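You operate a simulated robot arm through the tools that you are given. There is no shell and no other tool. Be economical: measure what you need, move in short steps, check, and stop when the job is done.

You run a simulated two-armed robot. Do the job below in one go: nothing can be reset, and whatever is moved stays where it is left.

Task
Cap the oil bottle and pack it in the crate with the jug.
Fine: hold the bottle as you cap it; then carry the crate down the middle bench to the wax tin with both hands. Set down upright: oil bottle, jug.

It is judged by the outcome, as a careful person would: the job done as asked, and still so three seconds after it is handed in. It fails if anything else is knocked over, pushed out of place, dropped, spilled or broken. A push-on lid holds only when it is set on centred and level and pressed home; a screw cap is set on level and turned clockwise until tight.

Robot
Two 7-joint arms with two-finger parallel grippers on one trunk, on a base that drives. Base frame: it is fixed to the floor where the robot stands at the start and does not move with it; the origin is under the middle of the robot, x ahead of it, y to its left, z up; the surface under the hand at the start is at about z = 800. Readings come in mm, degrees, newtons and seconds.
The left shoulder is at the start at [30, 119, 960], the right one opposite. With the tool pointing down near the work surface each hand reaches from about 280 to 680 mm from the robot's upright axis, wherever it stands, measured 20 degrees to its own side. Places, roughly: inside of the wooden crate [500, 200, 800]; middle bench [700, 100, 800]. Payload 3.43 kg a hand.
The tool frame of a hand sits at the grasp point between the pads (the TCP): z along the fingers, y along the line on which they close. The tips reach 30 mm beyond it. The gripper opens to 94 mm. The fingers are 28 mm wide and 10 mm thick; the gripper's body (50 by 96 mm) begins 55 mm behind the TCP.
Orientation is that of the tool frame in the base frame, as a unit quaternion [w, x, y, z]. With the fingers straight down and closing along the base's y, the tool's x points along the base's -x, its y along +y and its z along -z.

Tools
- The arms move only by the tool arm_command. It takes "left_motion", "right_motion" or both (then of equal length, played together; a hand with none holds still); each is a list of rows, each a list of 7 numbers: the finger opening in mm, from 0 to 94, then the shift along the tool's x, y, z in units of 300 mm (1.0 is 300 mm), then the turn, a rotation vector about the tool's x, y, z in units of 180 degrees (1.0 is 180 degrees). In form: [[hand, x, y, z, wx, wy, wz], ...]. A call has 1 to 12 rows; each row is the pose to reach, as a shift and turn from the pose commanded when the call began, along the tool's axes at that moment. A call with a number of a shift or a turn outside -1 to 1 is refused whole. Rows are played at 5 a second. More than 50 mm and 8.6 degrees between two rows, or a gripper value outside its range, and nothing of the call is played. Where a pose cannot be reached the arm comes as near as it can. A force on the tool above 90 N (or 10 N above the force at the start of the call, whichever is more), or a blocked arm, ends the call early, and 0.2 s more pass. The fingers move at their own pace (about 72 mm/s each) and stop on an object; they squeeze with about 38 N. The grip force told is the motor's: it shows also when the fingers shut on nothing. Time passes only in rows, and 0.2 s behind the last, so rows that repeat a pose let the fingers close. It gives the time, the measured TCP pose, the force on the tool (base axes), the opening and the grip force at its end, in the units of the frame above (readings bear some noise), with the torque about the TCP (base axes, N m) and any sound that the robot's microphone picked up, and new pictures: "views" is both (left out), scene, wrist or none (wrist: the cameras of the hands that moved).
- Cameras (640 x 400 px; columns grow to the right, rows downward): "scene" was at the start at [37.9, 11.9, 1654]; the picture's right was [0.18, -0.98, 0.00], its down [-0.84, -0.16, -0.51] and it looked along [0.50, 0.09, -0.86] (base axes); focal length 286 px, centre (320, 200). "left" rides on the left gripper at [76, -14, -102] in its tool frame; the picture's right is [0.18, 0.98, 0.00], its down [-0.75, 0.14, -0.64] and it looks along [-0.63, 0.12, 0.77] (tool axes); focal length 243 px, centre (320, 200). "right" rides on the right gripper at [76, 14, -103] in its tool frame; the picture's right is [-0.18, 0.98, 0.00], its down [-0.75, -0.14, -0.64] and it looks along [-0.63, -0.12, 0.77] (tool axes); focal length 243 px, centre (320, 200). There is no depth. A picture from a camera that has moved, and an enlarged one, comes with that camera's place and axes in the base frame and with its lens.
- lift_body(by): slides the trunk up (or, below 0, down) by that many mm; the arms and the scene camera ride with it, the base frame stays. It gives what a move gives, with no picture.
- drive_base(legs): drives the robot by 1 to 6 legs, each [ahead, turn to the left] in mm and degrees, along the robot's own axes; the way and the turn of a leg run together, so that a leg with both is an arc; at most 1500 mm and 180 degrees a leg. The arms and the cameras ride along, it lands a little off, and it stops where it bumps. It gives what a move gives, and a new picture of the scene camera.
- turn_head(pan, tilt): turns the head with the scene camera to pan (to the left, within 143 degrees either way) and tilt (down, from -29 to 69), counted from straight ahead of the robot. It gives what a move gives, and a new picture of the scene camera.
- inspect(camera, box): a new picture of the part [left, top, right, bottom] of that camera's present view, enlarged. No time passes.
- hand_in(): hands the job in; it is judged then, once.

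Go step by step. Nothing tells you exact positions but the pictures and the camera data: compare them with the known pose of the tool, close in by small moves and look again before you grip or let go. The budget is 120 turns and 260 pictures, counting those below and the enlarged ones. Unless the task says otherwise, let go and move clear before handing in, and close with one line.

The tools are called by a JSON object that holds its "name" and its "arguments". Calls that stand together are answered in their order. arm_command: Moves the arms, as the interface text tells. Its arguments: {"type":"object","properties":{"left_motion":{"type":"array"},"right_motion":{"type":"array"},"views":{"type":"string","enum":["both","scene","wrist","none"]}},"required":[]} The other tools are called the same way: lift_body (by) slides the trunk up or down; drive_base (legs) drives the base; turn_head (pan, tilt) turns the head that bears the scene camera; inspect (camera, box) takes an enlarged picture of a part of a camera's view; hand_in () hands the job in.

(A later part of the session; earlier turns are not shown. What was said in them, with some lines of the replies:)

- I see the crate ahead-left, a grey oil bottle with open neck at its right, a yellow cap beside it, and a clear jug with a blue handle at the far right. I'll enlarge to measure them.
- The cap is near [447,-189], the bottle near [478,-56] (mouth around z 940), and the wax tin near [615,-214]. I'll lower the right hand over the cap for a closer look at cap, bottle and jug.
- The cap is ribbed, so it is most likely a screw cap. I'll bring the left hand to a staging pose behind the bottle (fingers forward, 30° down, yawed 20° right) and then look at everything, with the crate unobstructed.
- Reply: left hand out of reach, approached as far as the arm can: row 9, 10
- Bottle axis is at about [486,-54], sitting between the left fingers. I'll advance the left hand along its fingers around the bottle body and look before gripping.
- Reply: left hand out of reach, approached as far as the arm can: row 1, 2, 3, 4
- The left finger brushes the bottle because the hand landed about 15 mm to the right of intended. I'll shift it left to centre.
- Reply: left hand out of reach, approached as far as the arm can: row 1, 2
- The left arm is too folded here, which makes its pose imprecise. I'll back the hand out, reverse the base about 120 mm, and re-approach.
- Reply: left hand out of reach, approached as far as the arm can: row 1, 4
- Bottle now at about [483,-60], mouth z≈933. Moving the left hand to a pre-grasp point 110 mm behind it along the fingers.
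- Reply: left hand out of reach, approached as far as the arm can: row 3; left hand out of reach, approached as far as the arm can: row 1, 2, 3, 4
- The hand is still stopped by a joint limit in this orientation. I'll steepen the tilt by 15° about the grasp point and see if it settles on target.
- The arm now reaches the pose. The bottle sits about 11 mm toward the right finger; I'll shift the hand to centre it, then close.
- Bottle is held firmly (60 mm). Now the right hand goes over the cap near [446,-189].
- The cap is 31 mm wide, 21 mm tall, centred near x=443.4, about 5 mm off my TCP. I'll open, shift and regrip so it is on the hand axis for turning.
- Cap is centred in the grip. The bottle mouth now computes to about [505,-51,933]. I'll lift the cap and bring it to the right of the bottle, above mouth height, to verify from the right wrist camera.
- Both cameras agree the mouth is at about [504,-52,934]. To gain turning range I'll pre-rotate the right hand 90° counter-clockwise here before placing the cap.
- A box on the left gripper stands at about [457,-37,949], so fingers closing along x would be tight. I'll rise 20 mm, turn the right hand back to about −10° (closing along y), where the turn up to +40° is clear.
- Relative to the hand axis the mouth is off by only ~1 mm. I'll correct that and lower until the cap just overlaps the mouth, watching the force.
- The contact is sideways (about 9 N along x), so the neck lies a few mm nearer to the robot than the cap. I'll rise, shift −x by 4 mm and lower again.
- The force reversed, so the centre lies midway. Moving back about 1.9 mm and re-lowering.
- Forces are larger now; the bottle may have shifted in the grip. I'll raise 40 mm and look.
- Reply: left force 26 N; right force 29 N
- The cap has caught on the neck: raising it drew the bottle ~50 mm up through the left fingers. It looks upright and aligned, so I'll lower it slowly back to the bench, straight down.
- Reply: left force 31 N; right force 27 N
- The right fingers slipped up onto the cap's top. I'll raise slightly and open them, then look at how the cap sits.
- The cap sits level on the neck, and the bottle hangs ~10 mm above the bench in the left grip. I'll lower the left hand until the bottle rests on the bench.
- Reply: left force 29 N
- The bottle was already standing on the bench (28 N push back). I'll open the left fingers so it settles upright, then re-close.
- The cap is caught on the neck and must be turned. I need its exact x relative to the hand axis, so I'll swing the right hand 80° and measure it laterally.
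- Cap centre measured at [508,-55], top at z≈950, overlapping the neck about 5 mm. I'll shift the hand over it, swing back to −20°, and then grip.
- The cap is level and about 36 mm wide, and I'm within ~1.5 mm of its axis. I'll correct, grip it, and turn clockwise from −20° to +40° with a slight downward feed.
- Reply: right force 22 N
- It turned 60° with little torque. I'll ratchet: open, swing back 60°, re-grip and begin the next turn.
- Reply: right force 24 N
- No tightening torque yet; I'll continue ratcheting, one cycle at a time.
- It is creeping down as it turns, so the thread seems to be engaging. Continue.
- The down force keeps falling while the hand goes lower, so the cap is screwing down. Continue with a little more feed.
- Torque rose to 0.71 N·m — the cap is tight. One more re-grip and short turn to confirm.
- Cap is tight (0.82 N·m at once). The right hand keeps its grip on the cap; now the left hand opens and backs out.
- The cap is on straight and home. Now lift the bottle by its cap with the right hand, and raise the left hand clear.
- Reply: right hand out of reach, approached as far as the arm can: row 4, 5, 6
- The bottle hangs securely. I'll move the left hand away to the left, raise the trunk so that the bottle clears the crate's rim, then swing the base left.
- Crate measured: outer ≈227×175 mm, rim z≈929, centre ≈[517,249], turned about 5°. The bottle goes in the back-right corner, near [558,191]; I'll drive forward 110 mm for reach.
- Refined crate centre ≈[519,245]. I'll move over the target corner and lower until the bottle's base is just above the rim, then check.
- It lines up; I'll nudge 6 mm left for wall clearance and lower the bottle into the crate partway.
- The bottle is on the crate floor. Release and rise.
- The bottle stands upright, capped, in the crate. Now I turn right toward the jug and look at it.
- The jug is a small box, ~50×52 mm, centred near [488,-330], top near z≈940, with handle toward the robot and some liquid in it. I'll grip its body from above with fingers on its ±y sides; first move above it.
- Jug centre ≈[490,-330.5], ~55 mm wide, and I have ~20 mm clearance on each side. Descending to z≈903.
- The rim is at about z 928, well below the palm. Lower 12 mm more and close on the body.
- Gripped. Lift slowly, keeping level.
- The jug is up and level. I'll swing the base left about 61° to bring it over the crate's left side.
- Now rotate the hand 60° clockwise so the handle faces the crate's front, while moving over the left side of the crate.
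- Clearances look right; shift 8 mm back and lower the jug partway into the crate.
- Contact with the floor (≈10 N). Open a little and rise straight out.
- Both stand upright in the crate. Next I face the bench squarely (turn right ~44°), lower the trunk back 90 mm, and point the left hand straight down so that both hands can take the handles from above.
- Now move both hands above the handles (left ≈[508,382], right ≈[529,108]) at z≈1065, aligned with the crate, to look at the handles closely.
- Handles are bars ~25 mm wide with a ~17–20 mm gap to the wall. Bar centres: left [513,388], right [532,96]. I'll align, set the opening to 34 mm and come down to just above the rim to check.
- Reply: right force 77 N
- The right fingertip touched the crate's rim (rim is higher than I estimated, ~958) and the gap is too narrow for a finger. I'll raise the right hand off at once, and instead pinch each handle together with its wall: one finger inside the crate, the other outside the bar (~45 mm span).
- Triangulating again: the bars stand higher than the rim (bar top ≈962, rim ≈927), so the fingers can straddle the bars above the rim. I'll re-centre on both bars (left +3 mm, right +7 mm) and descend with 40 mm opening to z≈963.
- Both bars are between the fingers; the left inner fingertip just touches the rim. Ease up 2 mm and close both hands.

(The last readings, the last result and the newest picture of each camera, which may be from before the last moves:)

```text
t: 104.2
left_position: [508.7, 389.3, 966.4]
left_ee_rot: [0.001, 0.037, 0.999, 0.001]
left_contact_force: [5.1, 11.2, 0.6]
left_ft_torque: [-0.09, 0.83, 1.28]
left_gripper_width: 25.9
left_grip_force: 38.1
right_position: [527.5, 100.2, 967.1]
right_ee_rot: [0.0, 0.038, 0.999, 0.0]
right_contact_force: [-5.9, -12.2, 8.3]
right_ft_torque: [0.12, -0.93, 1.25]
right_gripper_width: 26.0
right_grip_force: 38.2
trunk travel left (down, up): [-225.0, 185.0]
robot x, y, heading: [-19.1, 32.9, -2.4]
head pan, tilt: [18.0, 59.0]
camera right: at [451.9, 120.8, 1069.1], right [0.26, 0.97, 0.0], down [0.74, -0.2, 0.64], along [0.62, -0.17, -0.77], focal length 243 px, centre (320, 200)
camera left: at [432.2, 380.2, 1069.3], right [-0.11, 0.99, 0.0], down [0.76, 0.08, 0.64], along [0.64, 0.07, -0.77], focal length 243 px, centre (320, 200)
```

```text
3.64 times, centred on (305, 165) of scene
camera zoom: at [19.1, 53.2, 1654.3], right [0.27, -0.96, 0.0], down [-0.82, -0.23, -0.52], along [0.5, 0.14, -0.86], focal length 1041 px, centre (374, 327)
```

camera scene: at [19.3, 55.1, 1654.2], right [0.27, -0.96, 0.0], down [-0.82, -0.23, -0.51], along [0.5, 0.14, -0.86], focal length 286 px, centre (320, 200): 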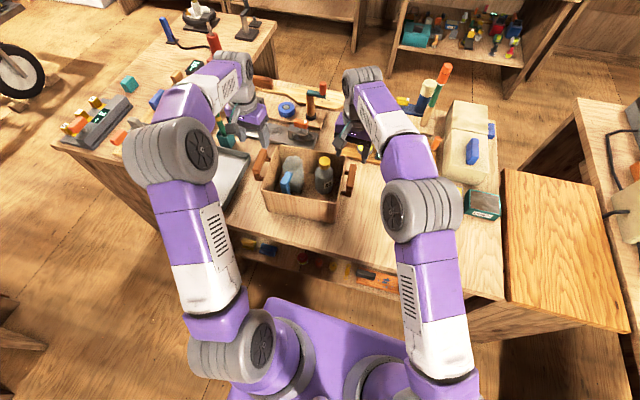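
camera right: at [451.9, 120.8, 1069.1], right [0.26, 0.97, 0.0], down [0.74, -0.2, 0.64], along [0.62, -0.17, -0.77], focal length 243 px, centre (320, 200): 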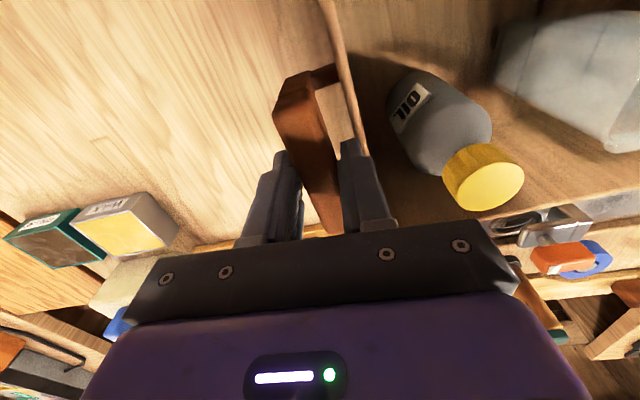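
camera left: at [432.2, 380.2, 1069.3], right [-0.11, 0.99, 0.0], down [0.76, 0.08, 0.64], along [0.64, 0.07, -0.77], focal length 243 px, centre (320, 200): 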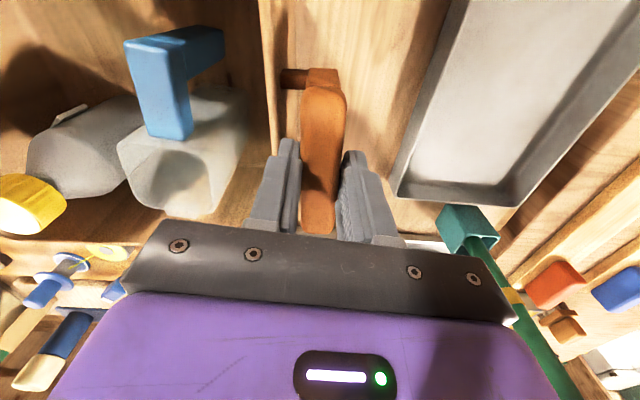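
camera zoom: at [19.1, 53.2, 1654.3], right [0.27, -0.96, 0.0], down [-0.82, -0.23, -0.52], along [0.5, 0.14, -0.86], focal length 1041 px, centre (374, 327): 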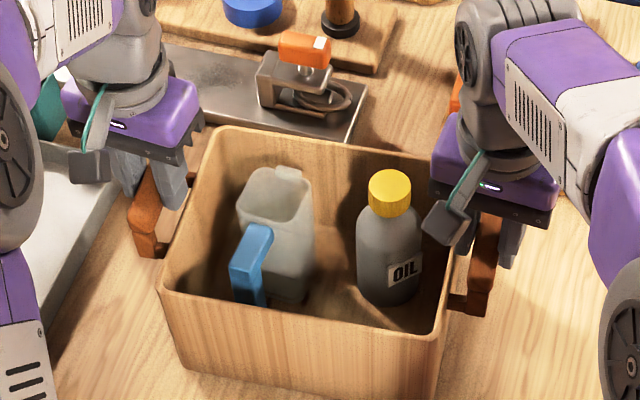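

Both handles gripped. Lift the crate together ~45 mm, slowly.

{"name": "arm_command", "arguments": {"left_motion": [[10, 0, 0, -0.02, 0, 0, 0], [10, 0, 0, -0.05, 0, 0, 0], [10, 0, 0, -0.08, 0, 0, 0], [10, 0, 0, -0.11, 0, 0, 0], [10, 0, 0, -0.15, 0, 0, 0]], "right_motion": [[10, 0, 0, -0.02, 0, 0, 0], [10, 0, 0, -0.05, 0, 0, 0], [10, 0, 0, -0.08, 0, 0, 0], [10, 0, 0, -0.11, 0, 0, 0], [10, 0, 0, -0.15, 0, 0, 0]], "views": "scene"}}

{"name": "inspect", "arguments": {"camera": "scene", "box": [235, 110, 375, 220]}}

```text
t: 105.4
left_position: [509.2, 388.5, 1013.3]
left_ee_rot: [0.002, 0.037, 0.999, 0.001]
left_contact_force: [8.9, 17.6, -6.3]
left_ft_torque: [0.35, -0.06, 1.38]
left_gripper_width: 25.7
left_grip_force: 38.2
right_position: [526.1, 101.7, 1009.7]
right_ee_rot: [0.0, 0.037, 0.999, -0.001]
right_contact_force: [-9.0, -17.4, -6.3]
right_ft_torque: [-0.06, 0.19, 1.45]
right_gripper_width: 25.8
right_grip_force: 37.6
trunk travel left (down, up): [-225.0, 185.0]
robot x, y, heading: [-19.5, 32.5, -2.3]
head pan, tilt: [18.0, 59.0]
camera scene: at [20.3, 53.6, 1654.2], right [0.27, -0.96, 0.0], down [-0.83, -0.23, -0.51], along [0.5, 0.14, -0.86], focal length 286 px, centre (320, 200)
```

scene: 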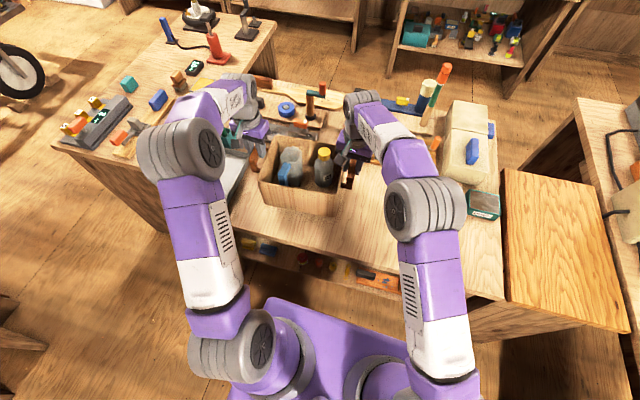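

```text
3.64 times, centred on (305, 165) of scene
camera zoom: at [20.3, 53.6, 1654.2], right [0.27, -0.96, 0.0], down [-0.83, -0.23, -0.51], along [0.5, 0.14, -0.86], focal length 1041 px, centre (374, 327)
```

zoom: 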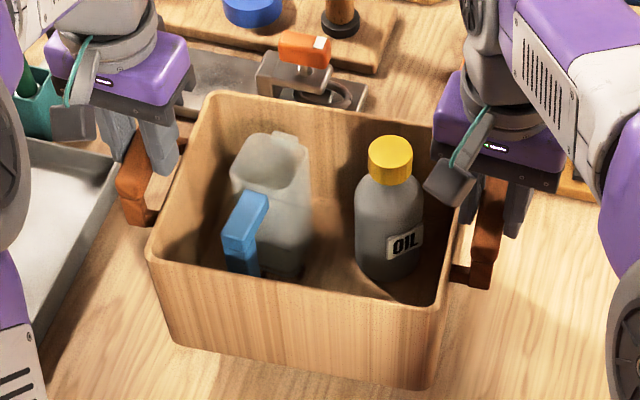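

The crate is up, level, contents upright. Now carry it along the bench to the right in two slow stages (−52 mm x, −385 mm y in all), easing the slight squeeze between the hands.

{"name": "arm_command", "arguments": {"left_motion": [[10, 0.0013, -0.0254, 0, 0, 0, -0.002], [10, 0.0039, -0.0763, 0, 0, 0, -0.004], [10, 0.0068, -0.1335, 0, 0, 0, -0.006], [10, 0.0097, -0.1907, 0, 0, 0, -0.008], [10, 0.0129, -0.2542, 0, 0, 0, -0.01], [10, 0.0162, -0.3178, 0, 0, 0, -0.01], [10, 0.0194, -0.3813, 0, 0, 0, -0.01], [10, 0.0226, -0.4449, 0, 0, 0, -0.01], [10, 0.0258, -0.5084, 0, 0, 0, -0.01], [10, 0.0284, -0.5592, 0, 0, 0, -0.01], [10, 0.0307, -0.6037, 0, 0, 0, -0.01], [10, 0.0323, -0.6355, 0, 0, 0, -0.01]], "right_motion": [[10, 0.0018, -0.0263, 0, 0, 0, -0.002], [10, 0.0053, -0.0788, 0, 0, 0, -0.004], [10, 0.0093, -0.1379, 0, 0, 0, -0.006], [10, 0.0133, -0.197, 0, 0, 0, -0.008], [10, 0.0177, -0.2626, 0, 0, 0, -0.01], [10, 0.0222, -0.3283, 0, 0, 0, -0.01], [10, 0.0266, -0.3939, 0, 0, 0, -0.01], [10, 0.031, -0.4596, 0, 0, 0, -0.01], [10, 0.0354, -0.5252, 0, 0, 0, -0.01], [10, 0.039, -0.5777, 0, 0, 0, -0.01], [10, 0.0421, -0.6237, 0, 0, 0, -0.01], [10, 0.0443, -0.6565, 0, 0, 0, -0.01]], "views": "scene"}}

```text
t: 108.0
left_position: [485.7, 196.1, 1012.6]
left_ee_rot: [0.001, 0.024, 1.0, 0.0]
left_contact_force: [7.9, -21.4, -7.3]
left_ft_torque: [0.15, -0.16, 1.04]
left_gripper_width: 24.3
left_grip_force: 38.2
right_position: [497.6, -91.5, 1011.1]
right_ee_rot: [0.0, 0.022, 1.0, 0.003]
right_contact_force: [-7.6, 21.7, -3.8]
right_ft_torque: [0.4, 0.28, 1.02]
right_gripper_width: 23.6
right_grip_force: 38.1
trunk travel left (down, up): [-225.0, 185.0]
robot x, y, heading: [-15.1, 35.2, -2.5]
head pan, tilt: [18.0, 59.0]
camera scene: at [20.4, 52.8, 1654.2], right [0.27, -0.96, 0.0], down [-0.83, -0.23, -0.51], along [0.5, 0.14, -0.86], focal length 286 px, centre (320, 200)
```

scene: 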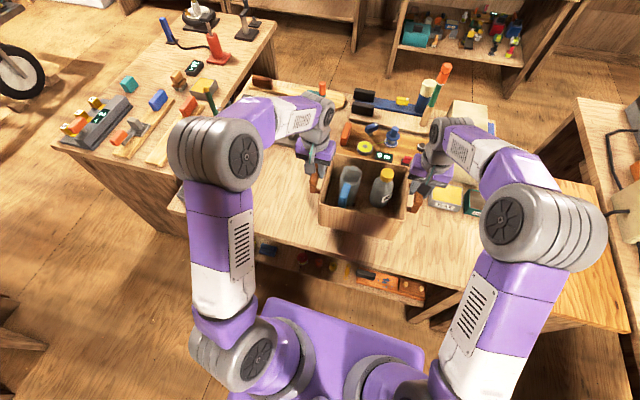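

Halfway, all upright. Second stage, with small corrections for the pull between the hands.

{"name": "arm_command", "arguments": {"left_motion": [[10, 0.0024, -0.03, 0, 0, 0, -0.002], [10, 0.0072, -0.083, 0, 0, 0, -0.005], [10, 0.0126, -0.14, 0, 0, 0, -0.008], [10, 0.0179, -0.198, 0, 0, 0, -0.011], [10, 0.0239, -0.263, 0, 0, 0, -0.014], [10, 0.0299, -0.328, 0, 0, 0, -0.017], [10, 0.0359, -0.392, 0, 0, 0, -0.02], [10, 0.0419, -0.456, 0, 0, 0, -0.02], [10, 0.0478, -0.52, 0, 0, 0, -0.02], [10, 0.0526, -0.572, 0, 0, 0, -0.02], [10, 0.0568, -0.617, 0, 0, 0, -0.02], [10, 0.0598, -0.649, 0, 0, 0, -0.02]], "right_motion": [[10, 0.0024, -0.022, 0, 0, 0, -0.002], [10, 0.0072, -0.071, 0, 0, 0, -0.005], [10, 0.0126, -0.128, 0, 0, 0, -0.008], [10, 0.0179, -0.186, 0, 0, 0, -0.011], [10, 0.0239, -0.251, 0, 0, 0, -0.014], [10, 0.0299, -0.316, 0, 0, 0, -0.017], [10, 0.0359, -0.38, 0, 0, 0, -0.02], [10, 0.0419, -0.444, 0, 0, 0, -0.02], [10, 0.0478, -0.508, 0, 0, 0, -0.02], [10, 0.0526, -0.56, 0, 0, 0, -0.02], [10, 0.0568, -0.605, 0, 0, 0, -0.02], [10, 0.0598, -0.637, 0, 0, 0, -0.02]], "views": "none"}}

{"name": "turn_head", "arguments": {"pan": -8, "tilt": 59}}

{"name": "inspect", "arguments": {"camera": "scene", "box": [230, 110, 430, 235]}}

```text
t: 110.6
left_position: [457.6, 4.2, 1012.3]
left_ee_rot: [0.002, -0.009, 1.0, 0.0]
left_contact_force: [8.8, -11.6, -6.2]
left_ft_torque: [-0.17, -0.1, 1.3]
left_gripper_width: 22.6
left_grip_force: 37.9
right_position: [474.3, -284.2, 1011.2]
right_ee_rot: [-0.001, -0.009, 1.0, 0.001]
right_contact_force: [-8.9, 11.9, -5.2]
right_ft_torque: [0.15, 0.23, 1.22]
right_gripper_width: 22.5
right_grip_force: 37.8
trunk travel left (down, up): [-225.0, 185.0]
robot x, y, heading: [-18.4, 32.4, -2.3]
head pan, tilt: [18.0, 59.0]
```

```text
t: 111.5
left_position: [456.3, 5.3, 1012.2]
left_ee_rot: [0.001, -0.008, 1.0, 0.0]
left_contact_force: [8.0, -9.3, -5.4]
left_ft_torque: [-0.04, -0.71, 1.16]
left_gripper_width: 22.4
left_grip_force: 38.0
right_position: [473.0, -283.8, 1010.8]
right_ee_rot: [0.0, -0.009, 1.0, 0.0]
right_contact_force: [-8.2, 10.4, -6.6]
right_ft_torque: [0.03, 0.75, 1.07]
right_gripper_width: 22.4
right_grip_force: 38.2
trunk travel left (down, up): [-225.0, 185.0]
robot x, y, heading: [-14.8, 32.7, -2.3]
head pan, tilt: [-8.0, 59.0]
camera scene: at [22.0, 22.4, 1654.2], right [-0.18, -0.98, 0.0], down [-0.84, 0.15, -0.51], along [0.51, -0.09, -0.86], focal length 286 px, centre (320, 200)
```

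scene: 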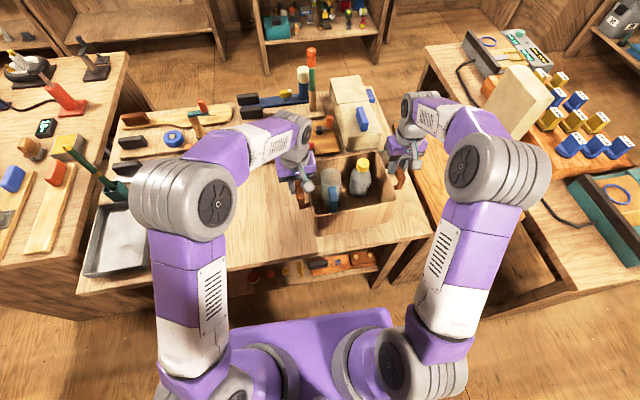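

```text
3.20 times, centred on (330, 172) of scene
camera zoom: at [22.0, 22.4, 1654.2], right [-0.18, -0.98, 0.0], down [-0.84, 0.15, -0.51], along [0.51, -0.09, -0.86], focal length 916 px, centre (288, 288)
```

zoom: 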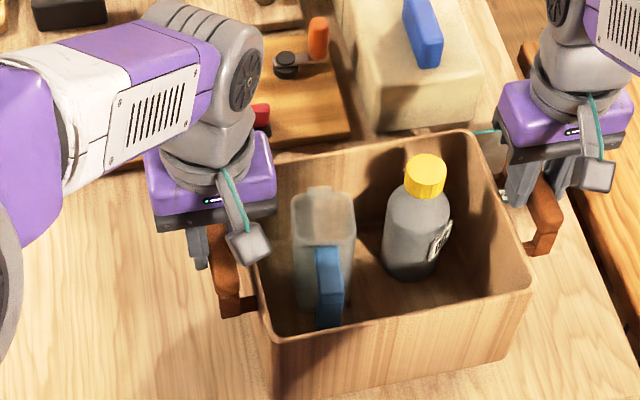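

The crate is in front of the wax tin (about 30 mm from it), contents upright. Lower it gently.

{"name": "arm_command", "arguments": {"left_motion": [[10, 0, 0, 0.02, 0, 0, 0], [10, 0, 0, 0.05, 0, 0, 0], [10, 0, 0, 0.08, 0, 0, 0], [10, 0, 0, 0.105, 0, 0, 0], [10, 0, 0, 0.125, 0, 0, 0], [10, 0, 0, 0.137, 0, 0, 0]], "right_motion": [[10, 0, 0, 0.02, 0, 0, 0], [10, 0, 0, 0.05, 0, 0, 0], [10, 0, 0, 0.08, 0, 0, 0], [10, 0, 0, 0.105, 0, 0, 0], [10, 0, 0, 0.125, 0, 0, 0], [10, 0, 0, 0.137, 0, 0, 0]], "views": "none"}}

{"name": "inspect", "arguments": {"camera": "scene", "box": [230, 110, 430, 235]}}

```text
t: 112.9
left_position: [459.6, 5.7, 970.0]
left_ee_rot: [0.0, -0.008, 1.0, 0.0]
left_contact_force: [7.4, -7.6, -7.4]
left_ft_torque: [0.14, 0.03, 0.91]
left_gripper_width: 22.1
left_grip_force: 38.4
right_position: [471.3, -284.0, 968.7]
right_ee_rot: [0.001, -0.009, 1.0, 0.001]
right_contact_force: [-6.4, 6.8, -4.8]
right_ft_torque: [0.37, 0.08, 0.95]
right_gripper_width: 22.3
right_grip_force: 37.7
trunk travel left (down, up): [-225.0, 185.0]
robot x, y, heading: [-18.5, 34.2, -2.4]
head pan, tilt: [-8.0, 59.0]
```

```text
3.20 times, centred on (330, 172) of scene
camera zoom: at [22.0, 22.4, 1654.2], right [-0.18, -0.98, 0.0], down [-0.84, 0.15, -0.51], along [0.51, -0.09, -0.86], focal length 916 px, centre (288, 288)
```

zoom: 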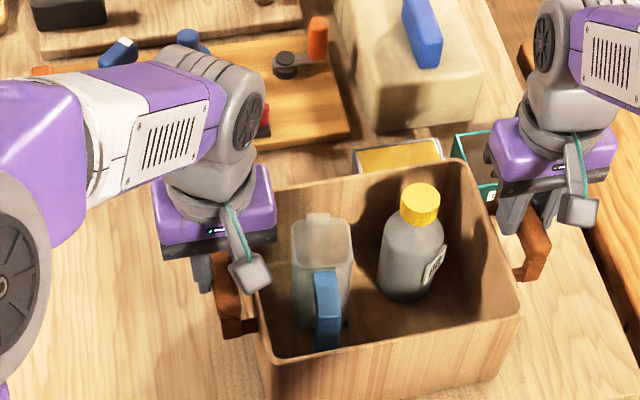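

{"name": "arm_command", "arguments": {"left_motion": [[10, 0, 0, 0.006, 0, 0, 0], [10, 0, 0, 0.012, 0, 0, 0], [10, 0, 0, 0.016, 0, 0, 0]], "right_motion": [[10, 0, 0, 0.006, 0, 0, 0], [10, 0, 0, 0.012, 0, 0, 0], [10, 0, 0, 0.016, 0, 0, 0]], "views": "none"}}

```text
t: 113.7
left_position: [457.5, 4.4, 968.0]
left_ee_rot: [0.002, -0.008, 1.0, -0.001]
left_contact_force: [11.3, -6.3, -3.2]
left_ft_torque: [-0.25, 0.52, 1.26]
left_gripper_width: 22.2
left_grip_force: 38.0
right_position: [471.0, -283.4, 967.2]
right_ee_rot: [0.003, -0.008, 1.0, -0.001]
right_contact_force: [-11.7, 6.7, 18.5]
right_ft_torque: [0.08, 0.91, 1.17]
right_gripper_width: 22.2
right_grip_force: 37.8
trunk travel left (down, up): [-225.0, 185.0]
robot x, y, heading: [-14.5, 34.6, -2.2]
head pan, tilt: [-8.0, 59.0]
```

{"name": "arm_command", "arguments": {"left_motion": [[10, 0, 0, 0.004, 0, 0, 0], [10, 0, 0, 0.008, 0, 0, 0]], "right_motion": [[10, 0, 0, -0.003, 0, 0, 0], [10, 0, 0, -0.006, 0, 0, 0]], "views": "none"}}

```text
t: 114.3
left_position: [456.8, 4.2, 967.9]
left_ee_rot: [0.004, -0.007, 1.0, -0.002]
left_contact_force: [8.4, -2.0, 24.3]
left_ft_torque: [0.06, 0.53, 1.04]
left_gripper_width: 22.2
left_grip_force: 38.5
right_position: [470.7, -283.2, 965.8]
right_ee_rot: [0.002, -0.008, 1.0, 0.001]
right_contact_force: [-2.0, 6.3, -2.0]
right_ft_torque: [0.06, -0.77, 0.99]
right_gripper_width: 22.3
right_grip_force: 38.0
trunk travel left (down, up): [-225.0, 185.0]
robot x, y, heading: [-20.4, 32.4, -2.1]
head pan, tilt: [-8.0, 59.0]
```

Both sides are on the bench. Release gently and rise straight up.

{"name": "arm_command", "arguments": {"left_motion": [[26, 0, 0, -0.006, 0, 0, 0], [32, 0, 0, -0.008, 0, 0, 0], [32, 0, 0, -0.008, 0, 0, 0], [32, 0, 0, -0.04, 0, 0, 0], [34, 0, 0, -0.12, 0, 0, 0], [34, 0, 0, -0.24, 0, 0, 0], [34, 0, 0, -0.38, 0, 0, 0]], "right_motion": [[26, 0, 0, -0.001, 0, 0, 0], [32, 0, 0, -0.003, 0, 0, 0], [32, 0, 0, -0.003, 0, 0, 0], [32, 0, 0, -0.04, 0, 0, 0], [34, 0, 0, -0.12, 0, 0, 0], [34, 0, 0, -0.24, 0, 0, 0], [34, 0, 0, -0.38, 0, 0, 0]], "views": "both"}}

{"name": "inspect", "arguments": {"camera": "scene", "box": [230, 110, 430, 235]}}

```text
t: 115.9
left_position: [455.3, 5.1, 1079.1]
left_ee_rot: [0.001, -0.008, 1.0, 0.0]
left_contact_force: [0.8, -0.3, 0.2]
left_ft_torque: [-0.01, 0.0, 0.02]
left_gripper_width: 34.0
left_grip_force: 0.0
right_position: [466.0, -284.3, 1082.6]
right_ee_rot: [0.001, -0.008, 1.0, 0.0]
right_contact_force: [-0.5, 0.3, 0.5]
right_ft_torque: [0.01, -0.01, 0.02]
right_gripper_width: 34.3
right_grip_force: 0.0
trunk travel left (down, up): [-225.0, 185.0]
robot x, y, heading: [-16.6, 34.7, -2.4]
head pan, tilt: [-8.0, 59.0]
camera scene: at [19.9, 23.2, 1654.3], right [-0.18, -0.98, 0.0], down [-0.84, 0.15, -0.52], along [0.51, -0.09, -0.86], focal length 286 px, centre (320, 200)
camera right: at [389.6, -271.3, 1185.2], right [0.17, 0.99, 0.0], down [0.76, -0.13, 0.64], along [0.63, -0.11, -0.77], focal length 243 px, centre (320, 200)
camera left: at [379.8, -8.5, 1182.4], right [-0.2, 0.98, 0.0], down [0.75, 0.15, 0.64], along [0.63, 0.13, -0.77], focal length 243 px, centre (320, 200)
```

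scene: 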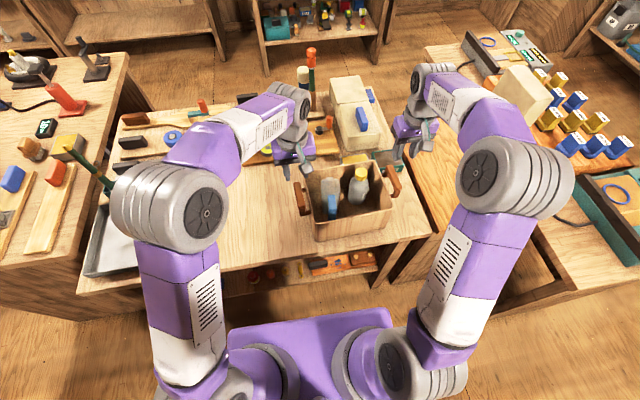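
right: 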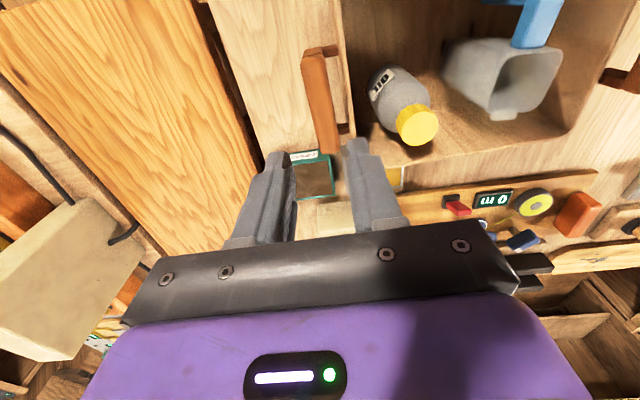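
left: 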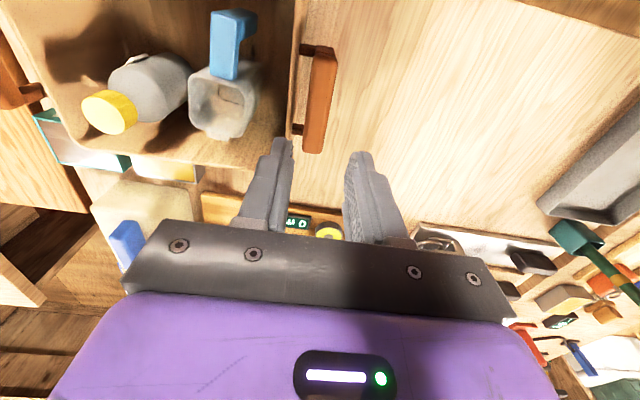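

```text
3.20 times, centred on (330, 172) of scene
camera zoom: at [19.9, 23.2, 1654.3], right [-0.18, -0.98, 0.0], down [-0.84, 0.15, -0.52], along [0.51, -0.09, -0.86], focal length 916 px, centre (288, 288)
```

zoom: 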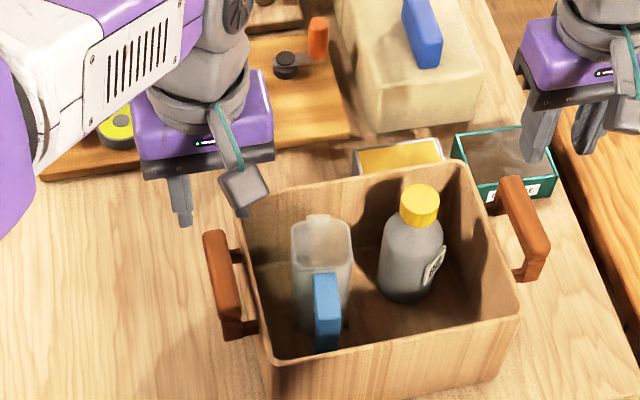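

{"name": "inspect", "arguments": {"camera": "left", "box": [0, 60, 280, 235]}}

{"name": "inspect", "arguments": {"camera": "right", "box": [270, 20, 590, 220]}}

```text
2.29 times, centred on (140, 148) of left
camera zoom: at [379.8, -8.5, 1182.4], right [-0.2, 0.98, 0.0], down [0.75, 0.15, 0.64], along [0.63, 0.13, -0.77], focal length 555 px, centre (731, 320)
```

zoom: 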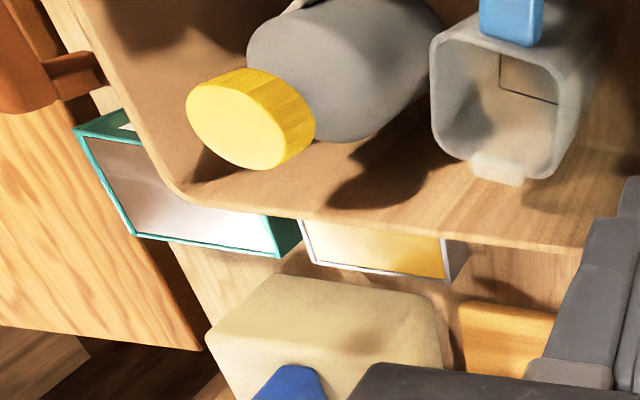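

```text
2.00 times, centred on (430, 120) of right
camera zoom: at [389.6, -271.3, 1185.2], right [0.17, 0.99, 0.0], down [0.76, -0.13, 0.64], along [0.63, -0.11, -0.77], focal length 485 px, centre (100, 360)
```

zoom: 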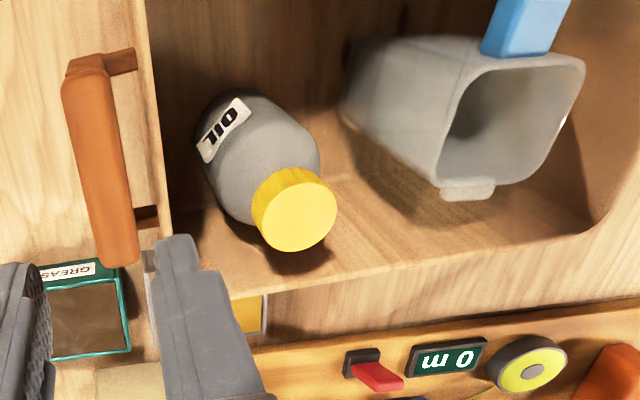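

The crate stands flat in front of the wax tin with both hands released and clear. The oil bottle is capped, it and the jug are upright inside, and the tins look unmoved.

{"name": "hand_in", "arguments": {}}

```text
The job is handed in.
```

The oil bottle is capped tight and stands upright with the jug in the crate. I carried the crate with both hands along the middle bench and set it down in front of the wax tin.
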